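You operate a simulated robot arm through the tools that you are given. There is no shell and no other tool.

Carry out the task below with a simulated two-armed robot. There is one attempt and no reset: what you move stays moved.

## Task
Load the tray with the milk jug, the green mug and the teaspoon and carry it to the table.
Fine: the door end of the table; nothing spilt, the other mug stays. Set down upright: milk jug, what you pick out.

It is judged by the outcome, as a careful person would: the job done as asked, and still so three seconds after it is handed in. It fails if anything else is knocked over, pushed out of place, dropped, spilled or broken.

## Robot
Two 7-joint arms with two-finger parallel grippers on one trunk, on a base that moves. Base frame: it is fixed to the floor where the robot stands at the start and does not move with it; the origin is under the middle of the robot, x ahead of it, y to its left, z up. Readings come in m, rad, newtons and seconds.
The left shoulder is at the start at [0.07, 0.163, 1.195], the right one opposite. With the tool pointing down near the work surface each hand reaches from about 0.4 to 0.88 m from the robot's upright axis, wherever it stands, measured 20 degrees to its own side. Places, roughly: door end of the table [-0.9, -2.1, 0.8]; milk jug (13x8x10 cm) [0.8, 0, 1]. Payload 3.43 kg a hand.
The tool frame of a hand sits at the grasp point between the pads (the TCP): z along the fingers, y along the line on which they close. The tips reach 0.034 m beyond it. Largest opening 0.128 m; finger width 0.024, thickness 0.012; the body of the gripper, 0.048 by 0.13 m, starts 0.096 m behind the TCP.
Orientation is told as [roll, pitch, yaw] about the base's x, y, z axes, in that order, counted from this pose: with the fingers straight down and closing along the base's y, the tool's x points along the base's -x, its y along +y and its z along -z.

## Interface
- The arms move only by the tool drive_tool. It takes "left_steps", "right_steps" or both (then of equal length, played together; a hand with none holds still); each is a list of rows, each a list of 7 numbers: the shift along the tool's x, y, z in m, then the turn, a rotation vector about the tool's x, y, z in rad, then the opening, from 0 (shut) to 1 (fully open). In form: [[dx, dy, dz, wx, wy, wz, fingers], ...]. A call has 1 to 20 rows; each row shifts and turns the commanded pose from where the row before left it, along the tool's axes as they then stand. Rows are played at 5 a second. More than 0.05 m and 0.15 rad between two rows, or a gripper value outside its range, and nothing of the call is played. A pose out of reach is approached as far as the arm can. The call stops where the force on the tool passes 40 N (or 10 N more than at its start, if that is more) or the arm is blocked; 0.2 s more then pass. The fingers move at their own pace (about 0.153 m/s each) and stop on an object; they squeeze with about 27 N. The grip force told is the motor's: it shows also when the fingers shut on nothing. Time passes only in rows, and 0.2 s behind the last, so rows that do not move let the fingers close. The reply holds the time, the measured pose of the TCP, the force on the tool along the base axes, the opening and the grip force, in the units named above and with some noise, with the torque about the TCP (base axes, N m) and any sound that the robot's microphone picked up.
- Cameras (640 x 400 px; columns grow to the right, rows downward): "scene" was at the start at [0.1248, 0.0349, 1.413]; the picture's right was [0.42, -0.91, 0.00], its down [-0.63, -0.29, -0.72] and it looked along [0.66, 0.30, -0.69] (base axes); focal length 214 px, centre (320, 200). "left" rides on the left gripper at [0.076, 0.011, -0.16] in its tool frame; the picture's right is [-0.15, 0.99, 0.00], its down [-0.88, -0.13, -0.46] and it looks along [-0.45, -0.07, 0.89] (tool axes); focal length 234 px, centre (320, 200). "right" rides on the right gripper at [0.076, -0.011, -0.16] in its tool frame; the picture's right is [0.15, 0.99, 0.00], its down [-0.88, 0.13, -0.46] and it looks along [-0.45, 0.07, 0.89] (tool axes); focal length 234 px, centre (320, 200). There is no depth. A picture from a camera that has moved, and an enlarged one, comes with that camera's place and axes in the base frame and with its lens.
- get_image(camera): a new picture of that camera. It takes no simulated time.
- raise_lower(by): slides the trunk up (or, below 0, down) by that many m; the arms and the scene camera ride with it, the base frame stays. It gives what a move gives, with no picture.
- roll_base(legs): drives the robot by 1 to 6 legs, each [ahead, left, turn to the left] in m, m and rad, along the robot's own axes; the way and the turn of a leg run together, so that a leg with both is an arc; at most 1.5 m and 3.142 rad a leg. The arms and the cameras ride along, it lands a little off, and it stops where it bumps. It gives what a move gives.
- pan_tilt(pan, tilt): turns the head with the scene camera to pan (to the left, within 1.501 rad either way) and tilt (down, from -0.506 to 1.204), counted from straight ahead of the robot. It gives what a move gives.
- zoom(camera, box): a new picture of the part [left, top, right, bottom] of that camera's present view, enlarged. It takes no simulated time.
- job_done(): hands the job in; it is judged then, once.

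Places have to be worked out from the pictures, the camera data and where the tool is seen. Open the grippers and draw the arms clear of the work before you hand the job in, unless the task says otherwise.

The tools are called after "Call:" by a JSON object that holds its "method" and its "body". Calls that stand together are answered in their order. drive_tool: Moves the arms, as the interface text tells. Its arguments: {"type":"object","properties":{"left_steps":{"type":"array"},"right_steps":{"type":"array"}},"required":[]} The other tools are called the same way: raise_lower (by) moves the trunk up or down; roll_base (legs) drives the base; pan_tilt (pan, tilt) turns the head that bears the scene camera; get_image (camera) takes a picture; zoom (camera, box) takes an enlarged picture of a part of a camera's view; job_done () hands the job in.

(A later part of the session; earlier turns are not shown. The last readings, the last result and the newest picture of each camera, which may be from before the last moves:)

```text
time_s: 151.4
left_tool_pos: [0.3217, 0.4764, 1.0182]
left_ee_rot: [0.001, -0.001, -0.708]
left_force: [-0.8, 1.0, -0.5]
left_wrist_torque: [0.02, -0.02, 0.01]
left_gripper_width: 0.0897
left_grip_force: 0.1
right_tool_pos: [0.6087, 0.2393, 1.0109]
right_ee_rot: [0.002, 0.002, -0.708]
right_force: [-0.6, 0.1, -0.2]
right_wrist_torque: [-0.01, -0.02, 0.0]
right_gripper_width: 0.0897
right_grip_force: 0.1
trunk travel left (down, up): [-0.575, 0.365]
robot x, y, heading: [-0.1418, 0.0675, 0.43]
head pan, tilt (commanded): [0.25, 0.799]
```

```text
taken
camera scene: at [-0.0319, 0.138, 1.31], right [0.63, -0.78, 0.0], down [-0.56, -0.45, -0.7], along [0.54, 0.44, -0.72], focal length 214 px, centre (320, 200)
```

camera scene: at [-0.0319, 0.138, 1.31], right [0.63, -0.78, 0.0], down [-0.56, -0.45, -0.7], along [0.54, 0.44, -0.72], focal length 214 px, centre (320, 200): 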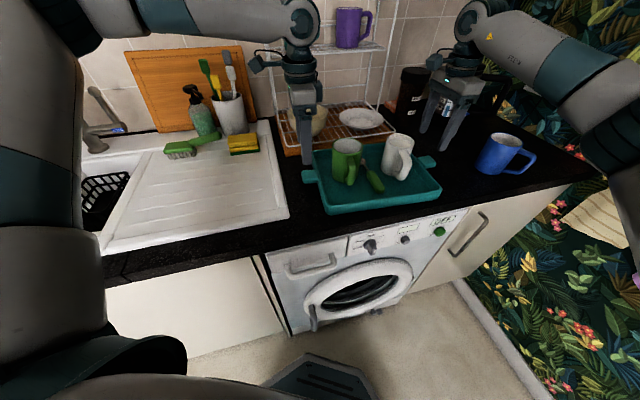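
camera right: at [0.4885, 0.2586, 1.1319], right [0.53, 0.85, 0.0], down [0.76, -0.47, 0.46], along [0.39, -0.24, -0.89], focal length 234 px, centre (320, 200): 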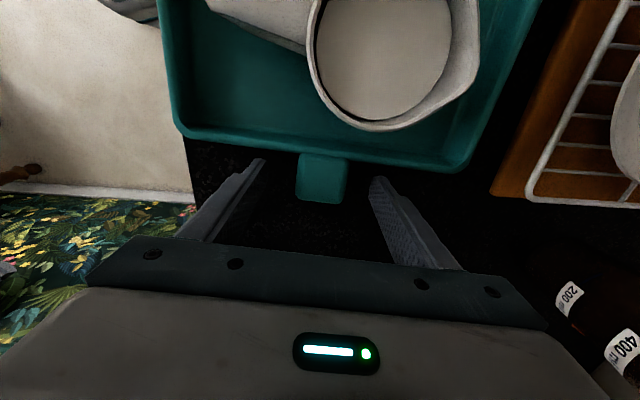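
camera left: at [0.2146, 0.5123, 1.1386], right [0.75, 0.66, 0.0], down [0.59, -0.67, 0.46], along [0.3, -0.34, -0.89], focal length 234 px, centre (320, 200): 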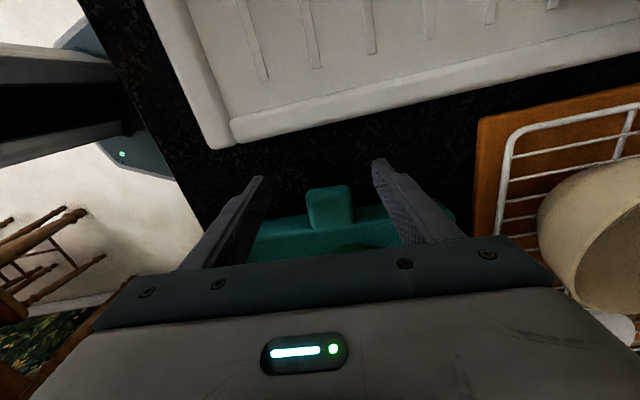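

Now I centre both hands over the tabs and go down.

Call:
{"method": "drive_tool", "body": {"left_steps": [[-0.0014, -0.0241, 0, 0, 0, 0, 0.7], [-0.0014, -0.0241, 0, 0, 0, 0, 0.7], [0, 0, 0.02, 0, 0, 0, 0.7], [0, 0, 0.015, 0, 0, 0, 0.7], [0, 0, 0, 0, 0, 0, 0.7]], "right_steps": [[0.0138, -0.0255, 0, 0, 0, 0, 0.7], [0.0138, -0.0255, 0, 0, 0, 0, 0.7], [0, 0, 0.015, 0, 0, 0, 0.7], [0, 0, 0.013, 0, 0, 0, 0.7], [0, 0, 0, 0, 0, 0, 0.7]]}}

Call:
{"method": "get_image", "body": {"camera": "right"}}

Call:
{"method": "get_image", "body": {"camera": "left"}}

```text
time_s: 152.6
left_tool_pos: [0.2919, 0.4392, 0.9824]
left_ee_rot: [0.0, -0.001, -0.706]
left_force: [0.3, -0.2, -0.4]
left_wrist_torque: [0.01, -0.02, -0.01]
left_gripper_width: 0.0897
left_grip_force: 0.1
right_tool_pos: [0.5531, 0.2183, 0.982]
right_ee_rot: [-0.001, 0.002, -0.707]
right_force: [0.3, -0.7, -0.3]
right_wrist_torque: [-0.01, 0.0, 0.0]
right_gripper_width: 0.0895
right_grip_force: 0.0
trunk travel left (down, up): [-0.575, 0.365]
robot x, y, heading: [-0.1385, 0.0658, 0.434]
head pan, tilt (commanded): [0.25, 0.799]
```

```text
taken
camera right: at [0.4883, 0.2592, 1.1432], right [0.53, 0.85, 0.0], down [0.75, -0.47, 0.45], along [0.39, -0.24, -0.89], focal length 234 px, centre (320, 200)
```

right: 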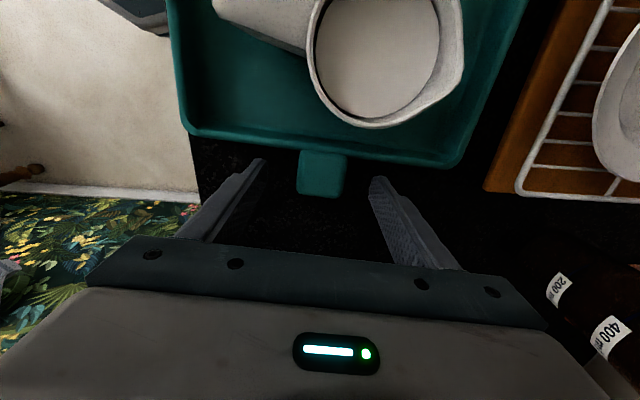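

```text
taken
camera left: at [0.241, 0.4964, 1.1437], right [0.75, 0.66, 0.0], down [0.59, -0.67, 0.46], along [0.3, -0.34, -0.89], focal length 234 px, centre (320, 200)
```

left: 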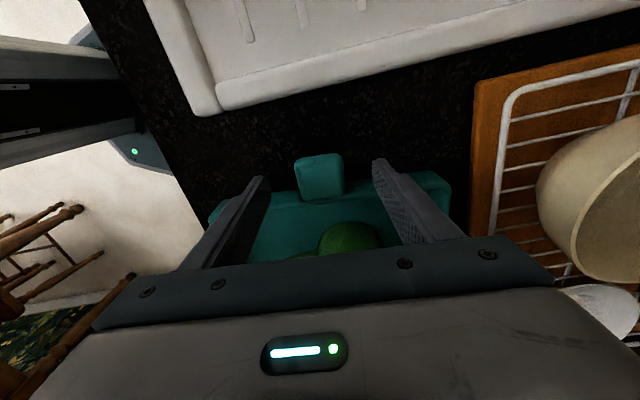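

No reach warnings now. Down the last 2 cm.

Call:
{"method": "drive_tool", "body": {"left_steps": [[0, 0, 0.01, 0, 0, 0, 0.7], [0, 0, 0.008, 0, 0, 0, 0.7], [0, 0, 0.003, 0, 0, 0, 0.7], [0, 0, 0, 0, 0, 0, 0.7]], "right_steps": [[0, 0, 0.01, 0, 0, 0, 0.7], [0, 0, 0.008, 0, 0, 0, 0.7], [0, 0, 0.003, 0, 0, 0, 0.7], [0, 0, 0, 0, 0, 0, 0.7]]}}

Call:
{"method": "zoom", "body": {"camera": "scene", "box": [270, 60, 470, 220]}}

Call:
{"method": "get_image", "body": {"camera": "left"}}

```text
time_s: 153.6
left_tool_pos: [0.2917, 0.4382, 0.9627]
left_ee_rot: [-0.001, 0.0, -0.706]
left_force: [0.7, 0.6, 0.5]
left_wrist_torque: [0.01, 0.01, 0.03]
left_gripper_width: 0.0897
left_grip_force: 0.1
right_tool_pos: [0.5536, 0.2176, 0.9621]
right_ee_rot: [-0.001, 0.002, -0.708]
right_force: [0.6, -0.4, 0.3]
right_wrist_torque: [0.04, 0.02, 0.0]
right_gripper_width: 0.0897
right_grip_force: 0.1
trunk travel left (down, up): [-0.575, 0.365]
robot x, y, heading: [-0.1402, 0.0636, 0.427]
head pan, tilt (commanded): [0.25, 0.799]
```

```text
2.50 times, centred on (370, 140) of scene
camera zoom: at [-0.0317, 0.1381, 1.3099], right [0.63, -0.78, 0.0], down [-0.56, -0.45, -0.7], along [0.54, 0.44, -0.72], focal length 536 px, centre (195, 350)
```

zoom: 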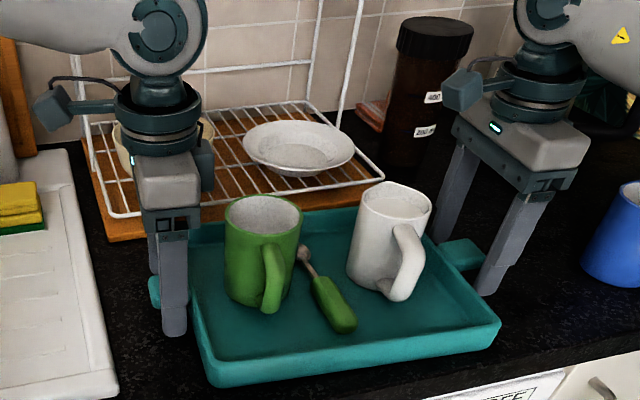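

```text
taken
camera left: at [0.2417, 0.4959, 1.1227], right [0.75, 0.66, 0.0], down [0.58, -0.67, 0.46], along [0.3, -0.34, -0.89], focal length 234 px, centre (320, 200)
```

left: 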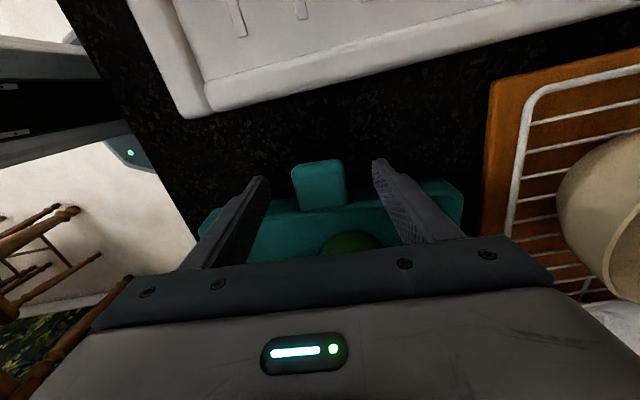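

Both grippers straddle their tabs. I close them together in stages.

Call:
{"method": "drive_tool", "body": {"left_steps": [[0, 0, 0, 0, 0, 0, 0.58], [0, 0, 0, 0, 0, 0, 0.5], [0, 0, 0, 0, 0, 0, 0.45], [0, 0, 0, 0, 0, 0, 0.42], [0, 0, 0, 0, 0, 0, 0.39], [0, 0, 0, 0, 0, 0, 0.36], [0, 0, 0, 0, 0, 0, 0.33], [0, 0, 0, 0, 0, 0, 0.3], [0, 0, 0, 0, 0, 0, 0.15], [0, 0, 0, 0, 0, 0, 0], [0, 0, 0, 0, 0, 0, 0]], "right_steps": [[0, 0, 0, 0, 0, 0, 0.58], [0, 0, 0, 0, 0, 0, 0.5], [0, 0, 0, 0, 0, 0, 0.45], [0, 0, 0, 0, 0, 0, 0.42], [0, 0, 0, 0, 0, 0, 0.39], [0, 0, 0, 0, 0, 0, 0.36], [0, 0, 0, 0, 0, 0, 0.33], [0, 0, 0, 0, 0, 0, 0.3], [0, 0, 0, 0, 0, 0, 0.15], [0, 0, 0, 0, 0, 0, 0], [0, 0, 0, 0, 0, 0, 0]]}}

Call:
{"method": "get_image", "body": {"camera": "right"}}

Call:
{"method": "get_image", "body": {"camera": "left"}}

Call:
{"method": "zoom", "body": {"camera": "scene", "box": [270, 60, 470, 220]}}

```text
time_s: 156.0
left_tool_pos: [0.2929, 0.4382, 0.9617]
left_ee_rot: [0.001, 0.0, -0.706]
left_force: [0.0, -0.6, 1.0]
left_wrist_torque: [0.06, 0.06, 0.17]
left_gripper_width: 0.0439
left_grip_force: 27.0
right_tool_pos: [0.5542, 0.2184, 0.9621]
right_ee_rot: [0.0, 0.002, -0.707]
right_force: [2.7, 1.5, 3.6]
right_wrist_torque: [0.04, -0.05, 0.14]
right_gripper_width: 0.0437
right_grip_force: 26.8
trunk travel left (down, up): [-0.575, 0.365]
robot x, y, heading: [-0.1382, 0.0653, 0.436]
head pan, tilt (commanded): [0.25, 0.799]
```

```text
taken
camera right: at [0.4884, 0.259, 1.1235], right [0.53, 0.85, 0.0], down [0.75, -0.47, 0.45], along [0.39, -0.24, -0.89], focal length 234 px, centre (320, 200)
```

right: 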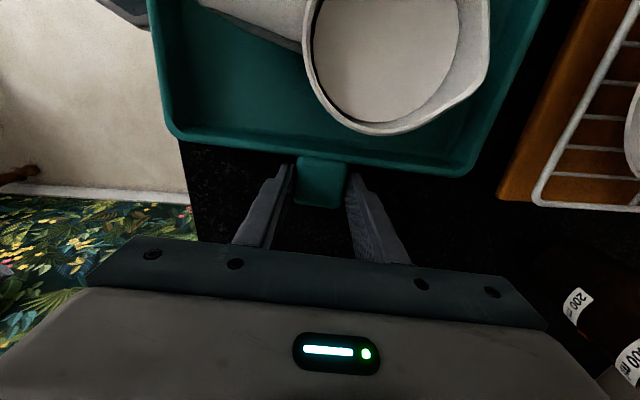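

```text
taken
camera left: at [0.2418, 0.4961, 1.1227], right [0.75, 0.66, 0.0], down [0.59, -0.67, 0.46], along [0.3, -0.34, -0.89], focal length 234 px, centre (320, 200)
```

left: 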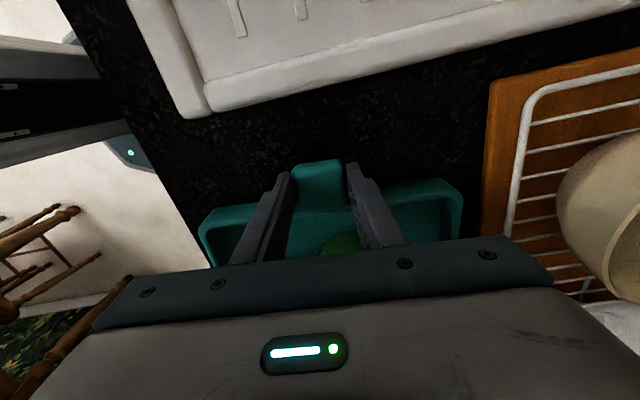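

```text
2.50 times, centred on (370, 140) of scene
camera zoom: at [-0.0316, 0.1384, 1.31], right [0.63, -0.78, 0.0], down [-0.56, -0.45, -0.7], along [0.54, 0.44, -0.72], focal length 536 px, centre (195, 350)
```

zoom: 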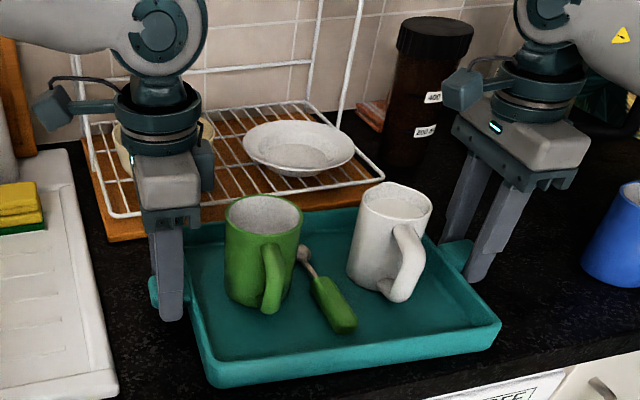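

Both tabs are held (44 mm each). I test-lift by 2 cm with the trunk so both hands rise together.

Call:
{"method": "raise_lower", "body": {"by": 0.02}}

Call:
{"method": "zoom", "body": {"camera": "scene", "box": [270, 60, 470, 220]}}

Call:
{"method": "get_image", "body": {"camera": "right"}}

```text
time_s: 156.7
left_tool_pos: [0.2934, 0.4389, 0.9809]
left_ee_rot: [-0.003, 0.0, -0.707]
left_force: [0.9, -0.5, -7.5]
left_wrist_torque: [0.31, 0.17, 0.07]
left_gripper_width: 0.0439
left_grip_force: 27.2
right_tool_pos: [0.5548, 0.2175, 0.9811]
right_ee_rot: [-0.001, 0.003, -0.705]
right_force: [-1.3, 0.9, -3.0]
right_wrist_torque: [0.09, 0.42, 0.14]
right_gripper_width: 0.0436
right_grip_force: 27.1
trunk travel left (down, up): [-0.595, 0.345]
robot x, y, heading: [-0.1417, 0.0656, 0.431]
head pan, tilt (commanded): [0.25, 0.799]
```

```text
2.50 times, centred on (370, 140) of scene
camera zoom: at [-0.0303, 0.1388, 1.3297], right [0.63, -0.78, 0.0], down [-0.56, -0.45, -0.7], along [0.54, 0.44, -0.72], focal length 536 px, centre (195, 350)
```

zoom: 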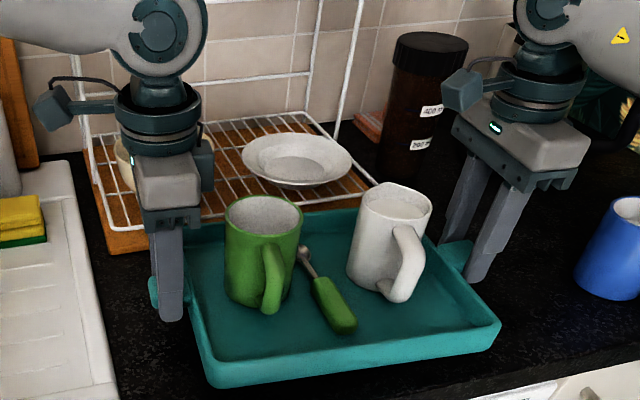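

```text
taken
camera right: at [0.4894, 0.2593, 1.1422], right [0.53, 0.85, 0.0], down [0.76, -0.47, 0.45], along [0.38, -0.24, -0.89], focal length 234 px, centre (320, 200)
```

right: 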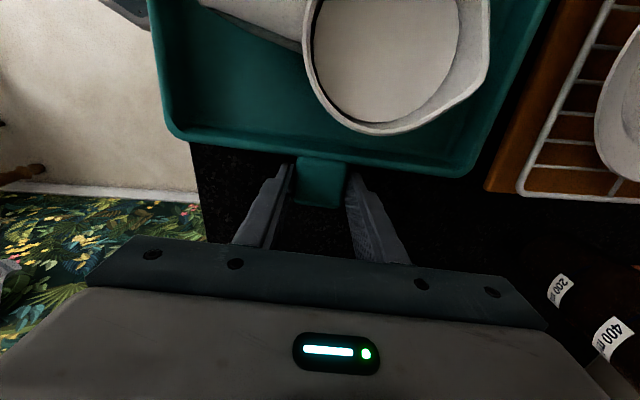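

The tray is up and level, each hand carrying about 6 N. I lift another 10 cm for carrying.

Call:
{"method": "raise_lower", "body": {"by": 0.1}}

Call:
{"method": "get_image", "body": {"camera": "scene"}}

Call:
{"method": "get_image", "body": {"camera": "right"}}

```text
time_s: 158.0
left_tool_pos: [0.2943, 0.4384, 1.081]
left_ee_rot: [0.0, 0.0, -0.705]
left_force: [2.5, 1.9, -5.7]
left_wrist_torque: [0.15, 0.2, 0.32]
left_gripper_width: 0.0437
left_grip_force: 27.4
right_tool_pos: [0.555, 0.2187, 1.0808]
right_ee_rot: [-0.002, 0.0, -0.709]
right_force: [-1.8, -0.8, -4.7]
right_wrist_torque: [-0.02, 0.19, 0.42]
right_gripper_width: 0.0438
right_grip_force: 27.2
trunk travel left (down, up): [-0.695, 0.245]
robot x, y, heading: [-0.1387, 0.0646, 0.427]
head pan, tilt (commanded): [0.25, 0.799]
```

```text
taken
camera scene: at [-0.0301, 0.1389, 1.4297], right [0.63, -0.78, 0.0], down [-0.56, -0.45, -0.7], along [0.54, 0.44, -0.72], focal length 214 px, centre (320, 200)
```

scene: 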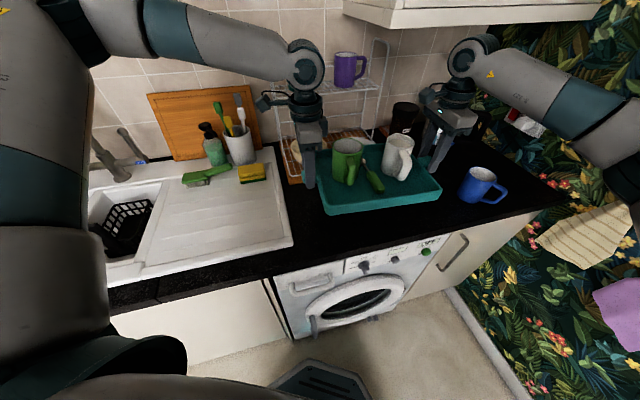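

```text
taken
camera right: at [0.4897, 0.2594, 1.2422], right [0.53, 0.85, 0.0], down [0.76, -0.47, 0.45], along [0.38, -0.24, -0.89], focal length 234 px, centre (320, 200)
```

right: 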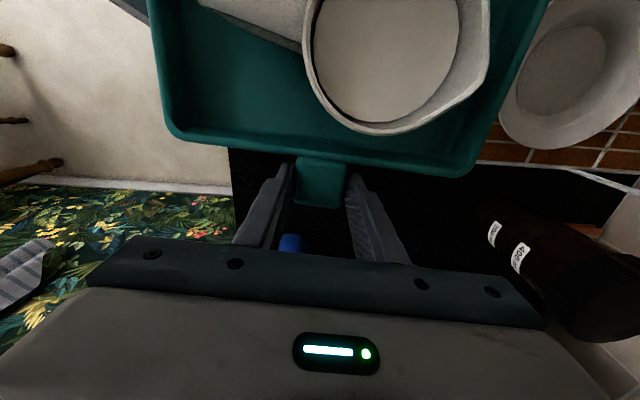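

Stable. I back away from the counter, starting with a short leg to check that nothing shifts on the tray.

Call:
{"method": "roll_base", "body": {"legs": [[-0.12, 0.033, 0]]}}

Call:
{"method": "get_image", "body": {"camera": "scene"}}

```text
time_s: 159.2
left_tool_pos: [0.1718, 0.4197, 1.0811]
left_ee_rot: [-0.001, -0.001, -0.704]
left_force: [1.7, 2.2, -4.1]
left_wrist_torque: [-0.13, -0.18, 0.31]
left_gripper_width: 0.0437
left_grip_force: 26.9
right_tool_pos: [0.434, 0.1993, 1.0803]
right_ee_rot: [0.0, 0.002, -0.704]
right_force: [-1.2, -1.1, -6.8]
right_wrist_torque: [-0.01, 0.03, 0.33]
right_gripper_width: 0.0437
right_grip_force: 27.0
trunk travel left (down, up): [-0.695, 0.245]
robot x, y, heading: [-0.2602, 0.043, 0.433]
head pan, tilt (commanded): [0.25, 0.799]
```

```text
taken
camera scene: at [-0.1511, 0.1193, 1.4296], right [0.63, -0.78, 0.0], down [-0.56, -0.45, -0.7], along [0.54, 0.44, -0.72], focal length 214 px, centre (320, 200)
```

scene: 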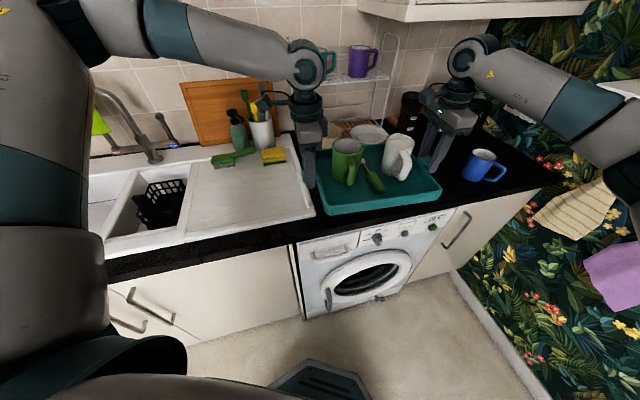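

Nothing shifted. I continue backing into open floor.

Call:
{"method": "roll_base", "body": {"legs": [[-0.44, 0.122, 0]]}}

Call:
{"method": "get_image", "body": {"camera": "scene"}}

```text
time_s: 162.0
left_tool_pos: [-0.2769, 0.3453, 1.0819]
left_ee_rot: [0.0, 0.002, -0.706]
left_force: [2.1, 0.4, -5.3]
left_wrist_torque: [-0.03, -0.12, 0.29]
left_gripper_width: 0.0437
left_grip_force: 25.9
right_tool_pos: [-0.0174, 0.1238, 1.0799]
right_ee_rot: [-0.001, 0.002, -0.708]
right_force: [-2.2, -0.8, -6.8]
right_wrist_torque: [-0.03, 0.09, 0.4]
right_gripper_width: 0.0438
right_grip_force: 26.6
trunk travel left (down, up): [-0.695, 0.245]
robot x, y, heading: [-0.7105, -0.0296, 0.436]
head pan, tilt (commanded): [0.25, 0.799]
```

```text
taken
camera scene: at [-0.6015, 0.045, 1.4297], right [0.63, -0.78, 0.0], down [-0.56, -0.45, -0.7], along [0.54, 0.44, -0.72], focal length 214 px, centre (320, 200)
```

scene: 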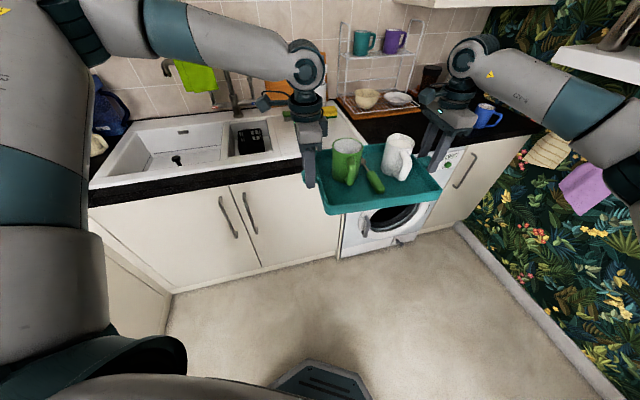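

Clear of the counter with the load unmoved. I turn right slowly in parts toward the table.

Call:
{"method": "roll_base", "body": {"legs": [[0, 0, -0.4]]}}

Call:
{"method": "get_image", "body": {"camera": "scene"}}

```text
time_s: 163.6
left_tool_pos: [-0.1651, 0.1438, 1.0812]
left_ee_rot: [-0.001, 0.0, -1.112]
left_force: [2.3, -0.4, -5.3]
left_wrist_torque: [0.06, -0.04, 0.2]
left_gripper_width: 0.0438
left_grip_force: 26.7
right_tool_pos: [-0.0127, -0.1628, 1.08]
right_ee_rot: [-0.002, 0.002, -1.112]
right_force: [-2.2, 0.0, -4.4]
right_wrist_torque: [0.13, 0.14, 0.33]
right_gripper_width: 0.044
right_grip_force: 26.8
trunk travel left (down, up): [-0.695, 0.245]
robot x, y, heading: [-0.71, -0.0317, 0.026]
head pan, tilt (commanded): [0.25, 0.799]
```

```text
taken
camera scene: at [-0.5824, -0.0038, 1.4298], right [0.27, -0.96, 0.0], down [-0.69, -0.2, -0.7], along [0.67, 0.19, -0.72], focal length 214 px, centre (320, 200)
```

scene: 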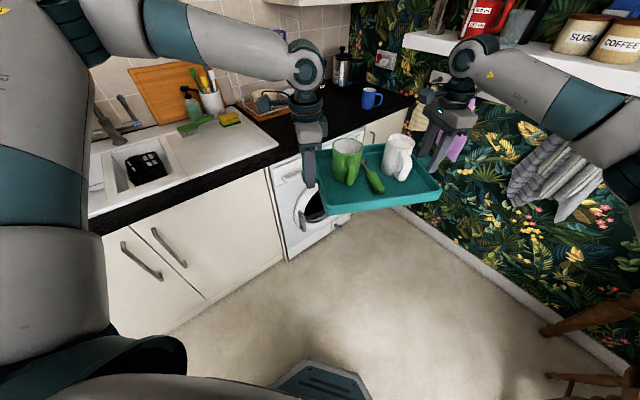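

All steady. I continue turning.

Call:
{"method": "roll_base", "body": {"legs": [[0, 0, -0.55]]}}

Call:
{"method": "get_image", "body": {"camera": "scene"}}

Call:
{"method": "roll_base", "body": {"legs": [[0, 0, -0.556]]}}

Call:
{"method": "get_image", "body": {"camera": "scene"}}

```text
time_s: 165.6
left_tool_pos: [-0.157, -0.1713, 1.0824]
left_ee_rot: [0.0, 0.0, -1.67]
left_force: [1.3, -1.8, -5.8]
left_wrist_torque: [0.04, -0.05, 0.17]
left_gripper_width: 0.0436
left_grip_force: 27.2
right_tool_pos: [-0.1906, -0.5115, 1.0821]
right_ee_rot: [-0.001, 0.002, -1.67]
right_force: [-1.4, 0.6, -5.0]
right_wrist_torque: [0.12, 0.07, 0.25]
right_gripper_width: 0.0438
right_grip_force: 26.6
trunk travel left (down, up): [-0.695, 0.245]
robot x, y, heading: [-0.7112, -0.0252, -0.533]
head pan, tilt (commanded): [0.25, 0.799]
```

```text
taken
camera scene: at [-0.5898, -0.0759, 1.4298], right [-0.28, -0.96, 0.0], down [-0.69, 0.2, -0.7], along [0.67, -0.19, -0.72], focal length 214 px, centre (320, 200)
```

scene: 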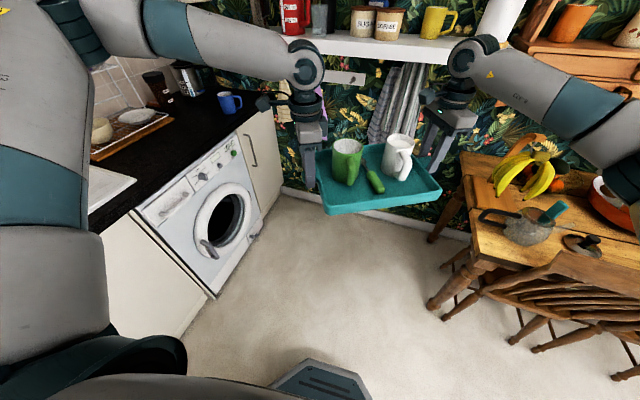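

```text
time_s: 167.5
left_tool_pos: [-0.313, -0.439, 1.0816]
left_ee_rot: [0.0, 0.0, -2.219]
left_force: [0.2, -2.0, -5.8]
left_wrist_torque: [-0.05, -0.08, 0.12]
left_gripper_width: 0.0439
left_grip_force: 27.2
right_tool_pos: [-0.5188, -0.7117, 1.0795]
right_ee_rot: [-0.002, 0.003, -2.221]
right_force: [-1.0, 1.6, -5.1]
right_wrist_torque: [0.15, -0.02, 0.18]
right_gripper_width: 0.0437
right_grip_force: 27.1
trunk travel left (down, up): [-0.695, 0.245]
robot x, y, heading: [-0.7119, -0.028, -1.086]
head pan, tilt (commanded): [0.25, 0.799]
```

```text
taken
camera scene: at [-0.633, -0.1323, 1.4298], right [-0.74, -0.67, 0.0], down [-0.48, 0.53, -0.7], along [0.47, -0.51, -0.72], focal length 214 px, centre (320, 200)
```

scene: 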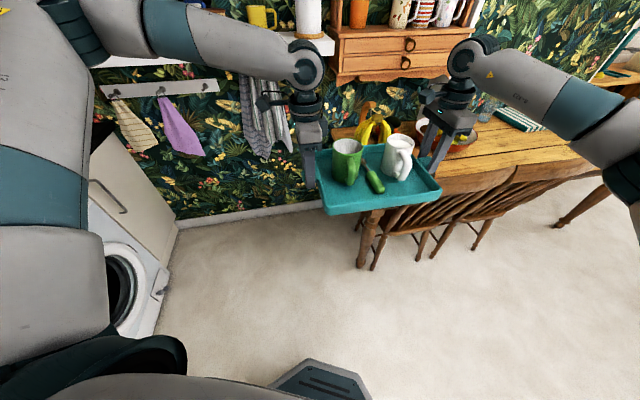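

The load is steady and the heading is right. I now travel down the aisle parallel to the table, in legs, keeping the tray (bottom at about 1.04) above chair height.

Call:
{"method": "roll_base", "body": {"legs": [[0.2465, -0.52, 0]]}}

Call:
{"method": "get_image", "body": {"camera": "scene"}}

Call:
{"method": "roll_base", "body": {"legs": [[0.2465, -0.52, 0]]}}

Call:
{"method": "get_image", "body": {"camera": "scene"}}

```text
time_s: 170.8
left_tool_pos: [-0.6561, -0.9022, 1.0812]
left_ee_rot: [0.001, -0.002, -2.212]
left_force: [0.4, -2.2, -5.3]
left_wrist_torque: [-0.17, 0.08, 0.1]
left_gripper_width: 0.0437
left_grip_force: 26.8
right_tool_pos: [-0.8605, -1.1773, 1.081]
right_ee_rot: [-0.001, 0.001, -2.215]
right_force: [0.6, 1.0, -6.3]
right_wrist_torque: [0.09, 0.02, 0.14]
right_gripper_width: 0.0436
right_grip_force: 26.6
trunk travel left (down, up): [-0.695, 0.245]
robot x, y, heading: [-1.0535, -0.4942, -1.073]
head pan, tilt (commanded): [0.25, 0.799]
```

```text
taken
camera scene: at [-0.9769, -0.5977, 1.4298], right [-0.74, -0.68, 0.0], down [-0.49, 0.53, -0.7], along [0.47, -0.51, -0.72], focal length 214 px, centre (320, 200)
```

scene: 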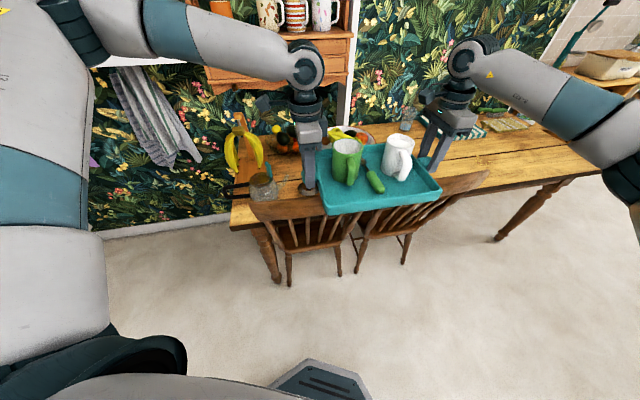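

```text
time_s: 174.0
left_tool_pos: [-0.9919, -1.36, 1.0814]
left_ee_rot: [0.0, -0.002, -2.214]
left_force: [0.6, -0.8, -4.9]
left_wrist_torque: [-0.25, 0.17, 0.11]
left_gripper_width: 0.0434
left_grip_force: 26.9
right_tool_pos: [-1.1967, -1.6337, 1.0803]
right_ee_rot: [-0.002, -0.002, -2.214]
right_force: [-0.2, 1.5, -6.8]
right_wrist_torque: [0.15, 0.0, 0.15]
right_gripper_width: 0.0438
right_grip_force: 27.1
trunk travel left (down, up): [-0.695, 0.245]
robot x, y, heading: [-1.3919, -0.949, -1.078]
head pan, tilt (commanded): [0.25, 0.799]
```

```text
taken
camera scene: at [-1.3135, -1.0554, 1.4298], right [-0.74, -0.68, 0.0], down [-0.49, 0.53, -0.7], along [0.47, -0.51, -0.72], focal length 214 px, centre (320, 200)
```

scene: 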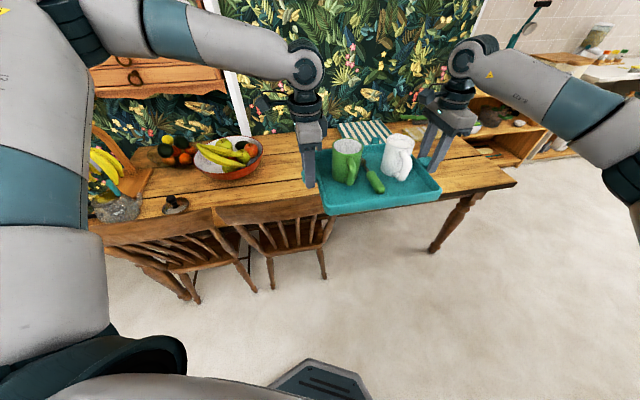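

Passing the chairs fine. One more leg to come level with the door end.

Call:
{"method": "roll_base", "body": {"legs": [[0.2454, -0.529, 0]]}}

Call:
{"method": "get_image", "body": {"camera": "scene"}}

Call:
{"method": "get_image", "body": {"camera": "right"}}

Call:
{"method": "get_image", "body": {"camera": "left"}}

```text
time_s: 177.3
left_tool_pos: [-1.3361, -1.8282, 1.082]
left_ee_rot: [-0.001, -0.001, -2.209]
left_force: [0.4, -1.0, -4.7]
left_wrist_torque: [-0.15, 0.12, 0.08]
left_gripper_width: 0.0435
left_grip_force: 26.9
right_tool_pos: [-1.5399, -2.1022, 1.0799]
right_ee_rot: [-0.005, -0.001, -2.21]
right_force: [0.0, 0.5, -6.6]
right_wrist_torque: [0.01, 0.0, 0.12]
right_gripper_width: 0.0436
right_grip_force: 27.3
trunk travel left (down, up): [-0.695, 0.245]
robot x, y, heading: [-1.7389, -1.4164, -1.078]
head pan, tilt (commanded): [0.25, 0.799]
```

```text
taken
camera scene: at [-1.6586, -1.524, 1.4298], right [-0.73, -0.68, 0.0], down [-0.49, 0.53, -0.7], along [0.47, -0.51, -0.72], focal length 214 px, centre (320, 200)
```

scene: 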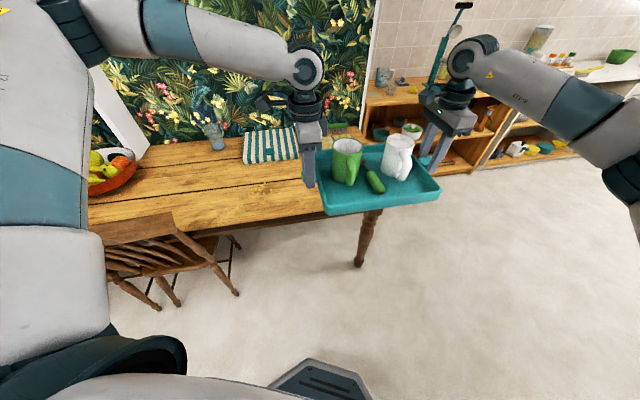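

```text
taken
camera right: at [-1.5039, -2.0349, 1.2414], right [0.88, -0.47, 0.0], down [-0.42, -0.78, 0.45], along [-0.22, -0.4, -0.89], focal length 234 px, centre (320, 200)
```

right: 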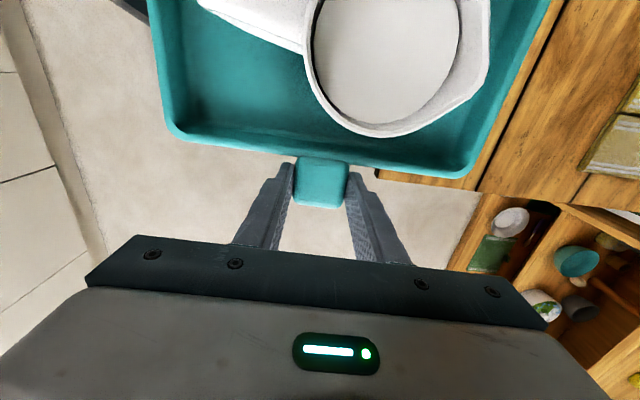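

```text
taken
camera left: at [-1.2826, -1.7739, 1.2421], right [0.71, -0.71, 0.0], down [-0.63, -0.63, 0.46], along [-0.32, -0.32, -0.89], focal length 234 px, centre (320, 200)
```

left: 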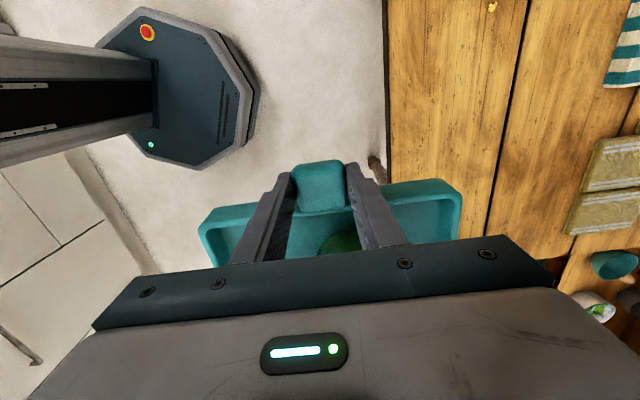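

The tray's long axis is parallel to the table and its centre is at the right place along it. The table edge re-measures at n≈0.17 and the door end at t≈-2.69. I roll forward 0.33 m so the tray hangs over the free strip.

Call:
{"method": "roll_base", "body": {"legs": [[0.3, 0.139, 0]]}}

Call:
{"method": "get_image", "body": {"camera": "scene"}}

Call:
{"method": "get_image", "body": {"camera": "right"}}

Call:
{"method": "get_image", "body": {"camera": "left"}}

```text
time_s: 179.5
left_tool_pos: [-1.0717, -2.0278, 1.083]
left_ee_rot: [0.0, -0.003, -2.212]
left_force: [-0.2, -1.9, -4.5]
left_wrist_torque: [0.13, -0.05, 0.12]
left_gripper_width: 0.0437
left_grip_force: 26.5
right_tool_pos: [-1.276, -2.3, 1.0802]
right_ee_rot: [0.0, 0.0, -2.213]
right_force: [-0.1, 1.7, -5.3]
right_wrist_torque: [-0.02, 0.03, 0.16]
right_gripper_width: 0.0436
right_grip_force: 27.0
trunk travel left (down, up): [-0.695, 0.245]
robot x, y, heading: [-1.4689, -1.6154, -1.08]
head pan, tilt (commanded): [0.25, 0.799]
```

```text
taken
camera scene: at [-1.3929, -1.722, 1.4299], right [-0.74, -0.68, 0.0], down [-0.48, 0.53, -0.7], along [0.47, -0.51, -0.72], focal length 214 px, centre (320, 200)
```

scene: 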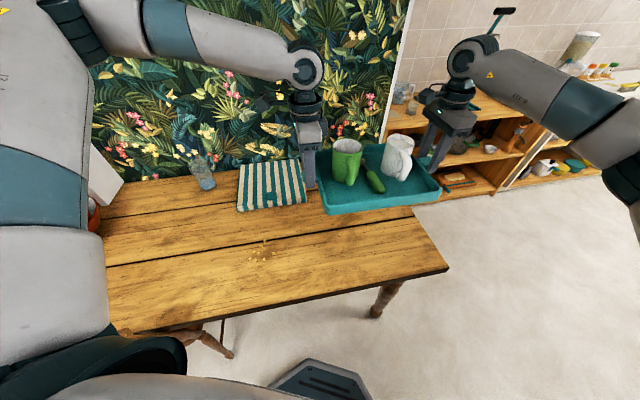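

```text
taken
camera right: at [-1.24, -2.2334, 1.2416], right [0.88, -0.48, 0.0], down [-0.42, -0.78, 0.45], along [-0.22, -0.4, -0.89], focal length 234 px, centre (320, 200)
```

right: 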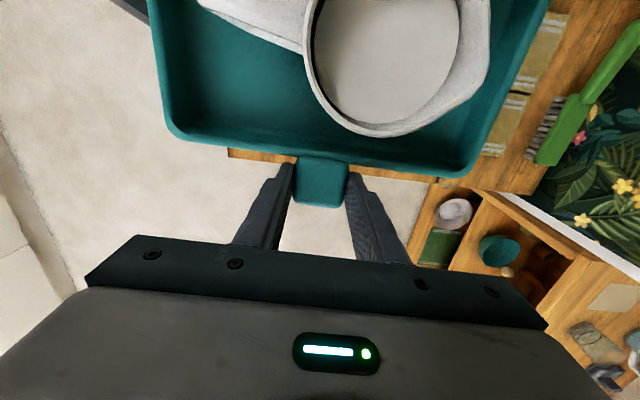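

```text
taken
camera left: at [-1.0178, -1.9732, 1.2425], right [0.7, -0.71, 0.0], down [-0.63, -0.63, 0.46], along [-0.32, -0.32, -0.89], focal length 234 px, centre (320, 200)
```

left: 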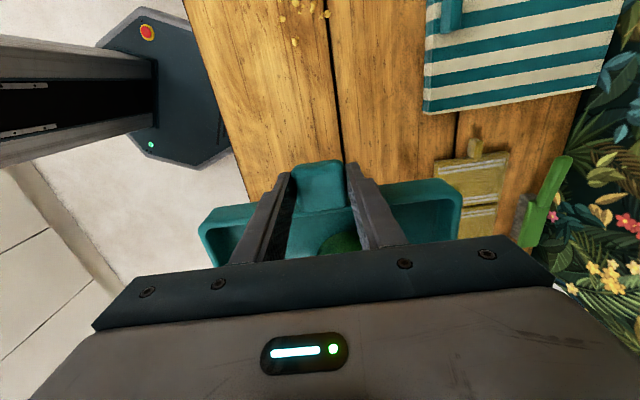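

The tray's centre is over n≈0.36, t≈-2.44: about 9 cm of table on the room side, 11 cm to the door end, and about 10 cm short of the cloth and mat. I lower with the trunk in stages.

Call:
{"method": "raise_lower", "body": {"by": -0.12}}

Call:
{"method": "raise_lower", "body": {"by": -0.12}}

Call:
{"method": "get_image", "body": {"camera": "scene"}}

Call:
{"method": "get_image", "body": {"camera": "left"}}

Call:
{"method": "get_image", "body": {"camera": "right"}}

```text
time_s: 181.0
left_tool_pos: [-1.0713, -2.0275, 0.9618]
left_ee_rot: [0.002, -0.002, -2.213]
left_force: [-0.7, -1.0, -6.1]
left_wrist_torque: [0.17, -0.11, 0.0]
left_gripper_width: 0.044
left_grip_force: 27.0
right_tool_pos: [-1.2769, -2.301, 0.9594]
right_ee_rot: [-0.004, -0.001, -2.214]
right_force: [0.8, 1.1, -5.6]
right_wrist_torque: [0.01, -0.01, 0.17]
right_gripper_width: 0.0436
right_grip_force: 26.8
trunk travel left (down, up): [-0.575, 0.365]
robot x, y, heading: [-1.4697, -1.6167, -1.078]
head pan, tilt (commanded): [0.25, 0.799]
```

```text
time_s: 182.5
left_tool_pos: [-1.0712, -2.0273, 0.8417]
left_ee_rot: [0.001, -0.003, -2.213]
left_force: [-0.4, -1.4, -3.7]
left_wrist_torque: [-0.09, 0.04, 0.11]
left_gripper_width: 0.0435
left_grip_force: 26.2
right_tool_pos: [-1.2769, -2.2997, 0.8398]
right_ee_rot: [-0.003, -0.001, -2.213]
right_force: [-0.1, 2.1, -6.1]
right_wrist_torque: [-0.02, 0.05, 0.12]
right_gripper_width: 0.0437
right_grip_force: 26.8
trunk travel left (down, up): [-0.455, 0.485]
robot x, y, heading: [-1.4742, -1.6196, -1.084]
head pan, tilt (commanded): [0.25, 0.799]
```

```text
taken
camera scene: at [-1.3928, -1.7219, 1.1899], right [-0.74, -0.68, 0.0], down [-0.48, 0.53, -0.7], along [0.47, -0.51, -0.72], focal length 214 px, centre (320, 200)
```

scene: 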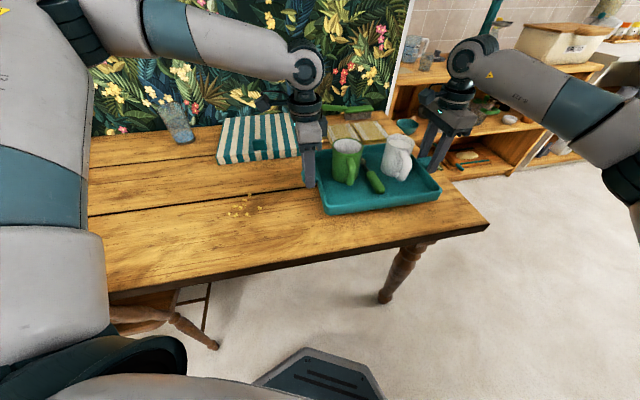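

```text
taken
camera left: at [-1.0176, -1.9731, 1.0024], right [0.7, -0.71, 0.0], down [-0.63, -0.63, 0.46], along [-0.32, -0.32, -0.89], focal length 234 px, centre (320, 200)
```

left: 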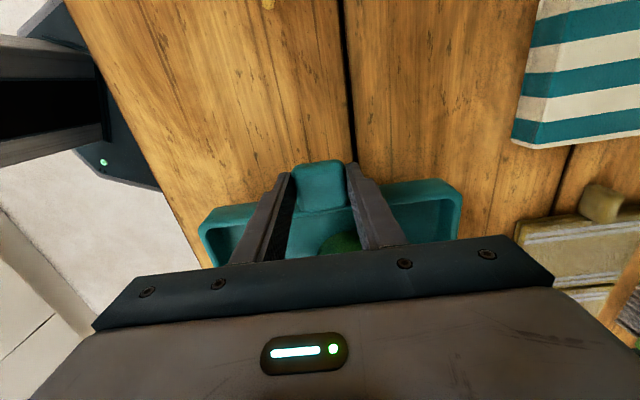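

```text
taken
camera right: at [-1.2399, -2.2334, 1.0014], right [0.88, -0.48, 0.0], down [-0.42, -0.78, 0.45], along [-0.22, -0.4, -0.89], focal length 234 px, centre (320, 200)
```

right: 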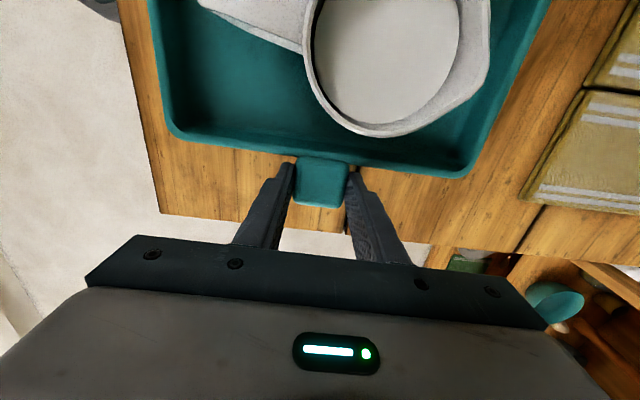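

The spot beneath is clear. I lower 3.5 cm more, then in small steps to contact.

Call:
{"method": "raise_lower", "body": {"by": -0.035}}

Call:
{"method": "raise_lower", "body": {"by": -0.008}}

Call:
{"method": "zoom", "body": {"camera": "scene", "box": [280, 80, 500, 250]}}

```text
time_s: 183.3
left_tool_pos: [-1.0705, -2.0269, 0.8062]
left_ee_rot: [-0.001, 0.0, -2.212]
left_force: [-0.6, -0.6, -3.5]
left_wrist_torque: [-0.09, 0.13, 0.09]
left_gripper_width: 0.0439
left_grip_force: 26.8
right_tool_pos: [-1.2761, -2.3006, 0.8053]
right_ee_rot: [-0.003, 0.003, -2.215]
right_force: [-0.2, 0.5, -6.4]
right_wrist_torque: [-0.06, 0.02, 0.12]
right_gripper_width: 0.0435
right_grip_force: 26.6
trunk travel left (down, up): [-0.42, 0.52]
robot x, y, heading: [-1.4738, -1.6139, -1.078]
head pan, tilt (commanded): [0.25, 0.799]
```

```text
time_s: 183.9
left_tool_pos: [-1.0715, -2.0272, 0.8023]
left_ee_rot: [0.006, -0.006, -2.213]
left_force: [5.2, -6.1, 13.7]
left_wrist_torque: [0.15, -0.29, -0.07]
left_gripper_width: 0.0437
left_grip_force: 27.2
right_tool_pos: [-1.2761, -2.2996, 0.8015]
right_ee_rot: [0.005, -0.001, -2.218]
right_force: [1.8, -7.6, 21.4]
right_wrist_torque: [-0.15, 0.05, 0.24]
right_gripper_width: 0.0437
right_grip_force: 26.9
trunk travel left (down, up): [-0.412, 0.528]
robot x, y, heading: [-1.4711, -1.6208, -1.08]
head pan, tilt (commanded): [0.25, 0.799]
```

```text
2.35 times, centred on (390, 165) of scene
camera zoom: at [-1.3936, -1.7199, 1.1479], right [-0.74, -0.68, 0.0], down [-0.48, 0.53, -0.7], along [0.47, -0.51, -0.72], focal length 505 px, centre (155, 282)
```

zoom: 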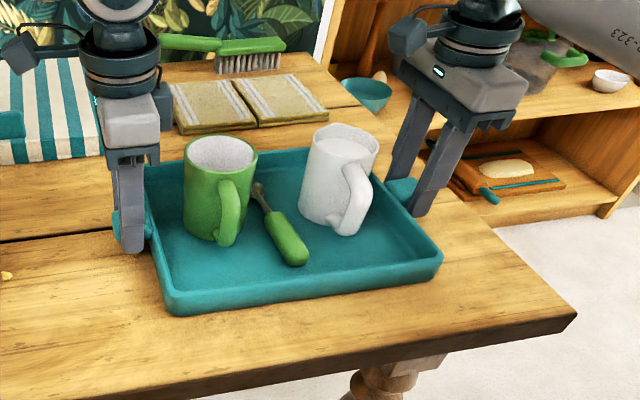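

The tray is on the table (both hands feel the push). I ease the trunk up 3 mm to take the pressure off before releasing.

Call:
{"method": "raise_lower", "body": {"by": 0.003}}

```text
time_s: 184.4
left_tool_pos: [-1.0715, -2.0256, 0.8023]
left_ee_rot: [0.0, -0.001, -2.214]
left_force: [1.6, -5.1, 2.0]
left_wrist_torque: [-0.57, 0.26, 0.45]
left_gripper_width: 0.0437
left_grip_force: 26.8
right_tool_pos: [-1.2763, -2.3006, 0.802]
right_ee_rot: [0.0, -0.001, -2.214]
right_force: [2.4, -7.1, 21.2]
right_wrist_torque: [-0.34, 0.03, 0.35]
right_gripper_width: 0.0435
right_grip_force: 27.2
trunk travel left (down, up): [-0.415, 0.525]
robot x, y, heading: [-1.4708, -1.6198, -1.081]
head pan, tilt (commanded): [0.25, 0.799]
```

The left is relaxed but the right still presses, so I ease the right hand up by a millimetre or so.

Call:
{"method": "drive_tool", "body": {"right_steps": [[0, 0, -0.001, 0, 0, 0, 0], [0, 0, -0.0005, 0, 0, 0, 0], [0, 0, 0, 0, 0, 0, 0]]}}

```text
time_s: 185.2
left_tool_pos: [-1.0723, -2.0245, 0.8013]
left_ee_rot: [0.0, 0.0, -2.216]
left_force: [-0.4, 1.9, 2.2]
left_wrist_torque: [-0.47, 0.36, -0.25]
left_gripper_width: 0.0437
left_grip_force: 27.1
right_tool_pos: [-1.2773, -2.2996, 0.8016]
right_ee_rot: [-0.004, 0.0, -2.213]
right_force: [3.5, -7.5, 7.2]
right_wrist_torque: [-0.41, -0.16, -0.24]
right_gripper_width: 0.0438
right_grip_force: 27.3
trunk travel left (down, up): [-0.415, 0.525]
robot x, y, heading: [-1.4728, -1.6148, -1.074]
head pan, tilt (commanded): [0.25, 0.799]
```

Nearly neutral. I open both grippers slowly together and let things settle.

Call:
{"method": "drive_tool", "body": {"left_steps": [[0, 0, 0, 0, 0, 0, 0.3], [0, 0, 0, 0, 0, 0, 0.34], [0, 0, 0, 0, 0, 0, 0.37], [0, 0, 0, 0, 0, 0, 0.41], [0, 0, 0, 0, 0, 0, 0.47], [0, 0, 0, 0, 0, 0, 0.55], [0, 0, 0, 0, 0, 0, 0.6], [0, 0, 0, 0, 0, 0, 0.6]], "right_steps": [[0, 0, 0, 0, 0, 0, 0.3], [0, 0, 0, 0, 0, 0, 0.34], [0, 0, 0, 0, 0, 0, 0.37], [0, 0, 0, 0, 0, 0, 0.41], [0, 0, 0, 0, 0, 0, 0.47], [0, 0, 0, 0, 0, 0, 0.55], [0, 0, 0, 0, 0, 0, 0.6], [0, 0, 0, 0, 0, 0, 0.6]]}}

Call:
{"method": "get_image", "body": {"camera": "left"}}

Call:
{"method": "get_image", "body": {"camera": "right"}}

Call:
{"method": "zoom", "body": {"camera": "scene", "box": [280, 80, 500, 250]}}

```text
time_s: 187.0
left_tool_pos: [-1.0726, -2.0266, 0.802]
left_ee_rot: [0.0, -0.002, -2.214]
left_force: [-0.5, -0.3, 1.3]
left_wrist_torque: [-0.02, 0.01, 0.0]
left_gripper_width: 0.0768
left_grip_force: 0.0
right_tool_pos: [-1.2764, -2.2998, 0.8011]
right_ee_rot: [-0.002, 0.0, -2.215]
right_force: [0.1, -0.5, -0.1]
right_wrist_torque: [0.01, 0.0, -0.01]
right_gripper_width: 0.0767
right_grip_force: 0.0
trunk travel left (down, up): [-0.415, 0.525]
robot x, y, heading: [-1.4705, -1.6193, -1.081]
head pan, tilt (commanded): [0.25, 0.799]
```

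```text
taken
camera left: at [-1.0179, -1.9726, 0.9627], right [0.7, -0.71, 0.0], down [-0.63, -0.63, 0.46], along [-0.32, -0.32, -0.89], focal length 234 px, centre (320, 200)
```

left: 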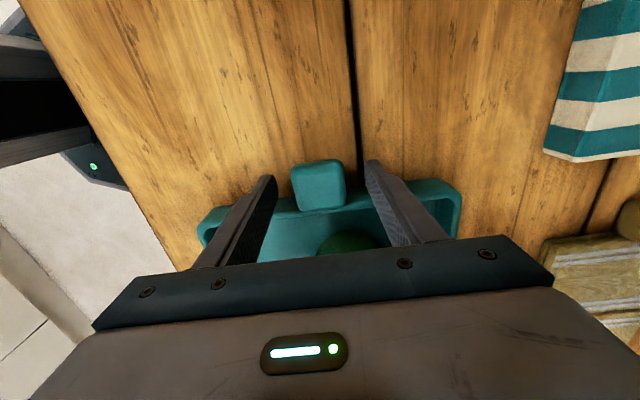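

```text
taken
camera right: at [-1.2403, -2.2324, 0.9638], right [0.88, -0.48, 0.0], down [-0.42, -0.78, 0.46], along [-0.22, -0.4, -0.89], focal length 234 px, centre (320, 200)
```

right: 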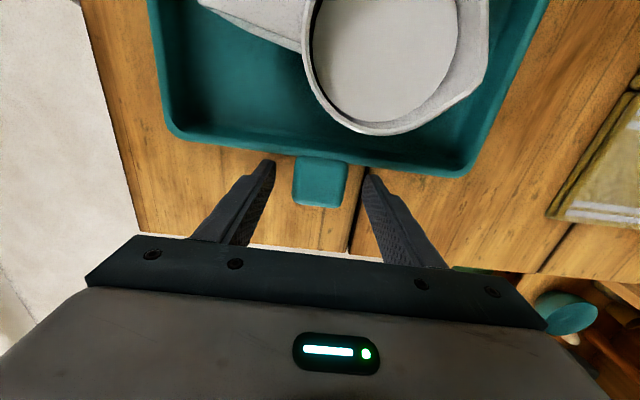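

```text
2.35 times, centred on (390, 165) of scene
camera zoom: at [-1.3931, -1.7213, 1.1499], right [-0.74, -0.68, 0.0], down [-0.48, 0.53, -0.7], along [0.47, -0.51, -0.72], focal length 505 px, centre (155, 282)
```

zoom: 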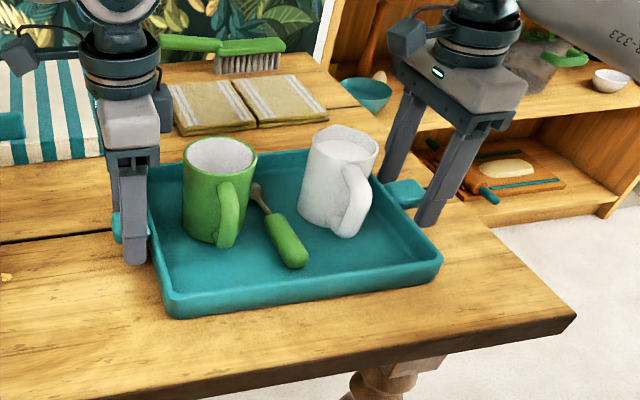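

Both hands are free with clear gaps to the tabs. I raise the trunk straight up and check the tray stays put.

Call:
{"method": "raise_lower", "body": {"by": 0.08}}

Call:
{"method": "raise_lower", "body": {"by": 0.17}}

Call:
{"method": "get_image", "body": {"camera": "scene"}}

Call:
{"method": "get_image", "body": {"camera": "left"}}

Call:
{"method": "get_image", "body": {"camera": "right"}}

```text
time_s: 188.2
left_tool_pos: [-1.0712, -2.0267, 0.8828]
left_ee_rot: [0.001, -0.001, -2.212]
left_force: [-0.4, -0.3, -0.2]
left_wrist_torque: [0.04, -0.01, 0.0]
left_gripper_width: 0.0769
left_grip_force: 0.0
right_tool_pos: [-1.2764, -2.3003, 0.8814]
right_ee_rot: [-0.001, 0.0, -2.216]
right_force: [-0.1, -0.4, -1.0]
right_wrist_torque: [-0.03, 0.0, 0.0]
right_gripper_width: 0.0768
right_grip_force: 0.0
trunk travel left (down, up): [-0.495, 0.445]
robot x, y, heading: [-1.4718, -1.6166, -1.08]
head pan, tilt (commanded): [0.25, 0.799]
```

```text
time_s: 190.1
left_tool_pos: [-1.0726, -2.0257, 1.052]
left_ee_rot: [-0.001, -0.001, -2.213]
left_force: [-0.9, -0.4, -0.1]
left_wrist_torque: [-0.04, -0.01, 0.01]
left_gripper_width: 0.0771
left_grip_force: 0.1
right_tool_pos: [-1.2772, -2.3006, 1.0515]
right_ee_rot: [-0.001, 0.001, -2.215]
right_force: [0.5, -0.6, 0.2]
right_wrist_torque: [0.01, 0.0, -0.01]
right_gripper_width: 0.0769
right_grip_force: 0.0
trunk travel left (down, up): [-0.665, 0.275]
robot x, y, heading: [-1.472, -1.6163, -1.077]
head pan, tilt (commanded): [0.25, 0.799]
```

```text
taken
camera scene: at [-1.3929, -1.7215, 1.3998], right [-0.74, -0.68, 0.0], down [-0.48, 0.53, -0.7], along [0.47, -0.51, -0.72], focal length 214 px, centre (320, 200)
```

scene: 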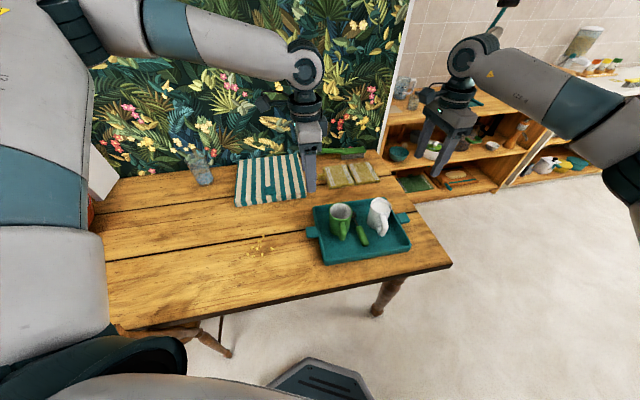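

```text
taken
camera left: at [-1.0177, -1.9728, 1.2125], right [0.7, -0.71, 0.0], down [-0.63, -0.63, 0.46], along [-0.32, -0.32, -0.89], focal length 234 px, centre (320, 200)
```

left: 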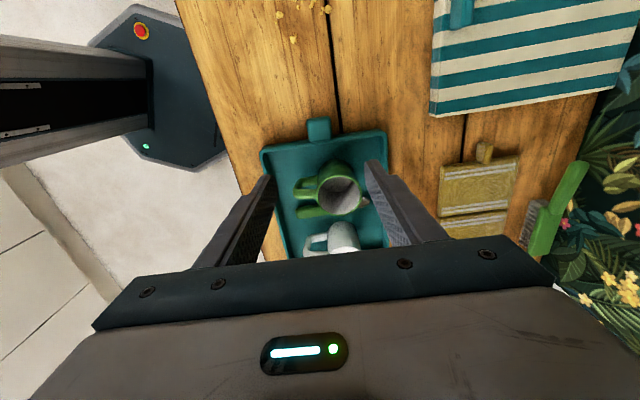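

```text
taken
camera right: at [-1.2401, -2.2325, 1.2136], right [0.88, -0.48, 0.0], down [-0.42, -0.78, 0.46], along [-0.22, -0.4, -0.89], focal length 234 px, centre (320, 200)
```

right: 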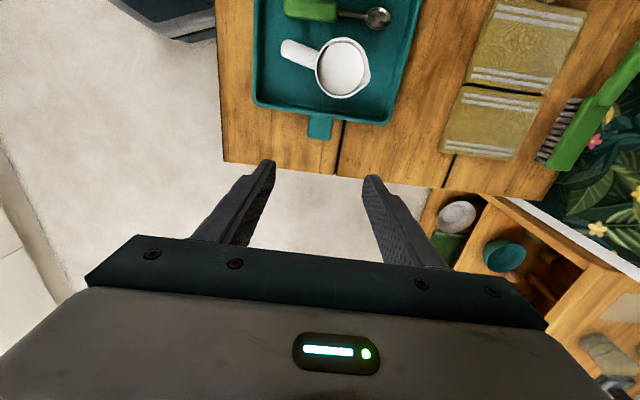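

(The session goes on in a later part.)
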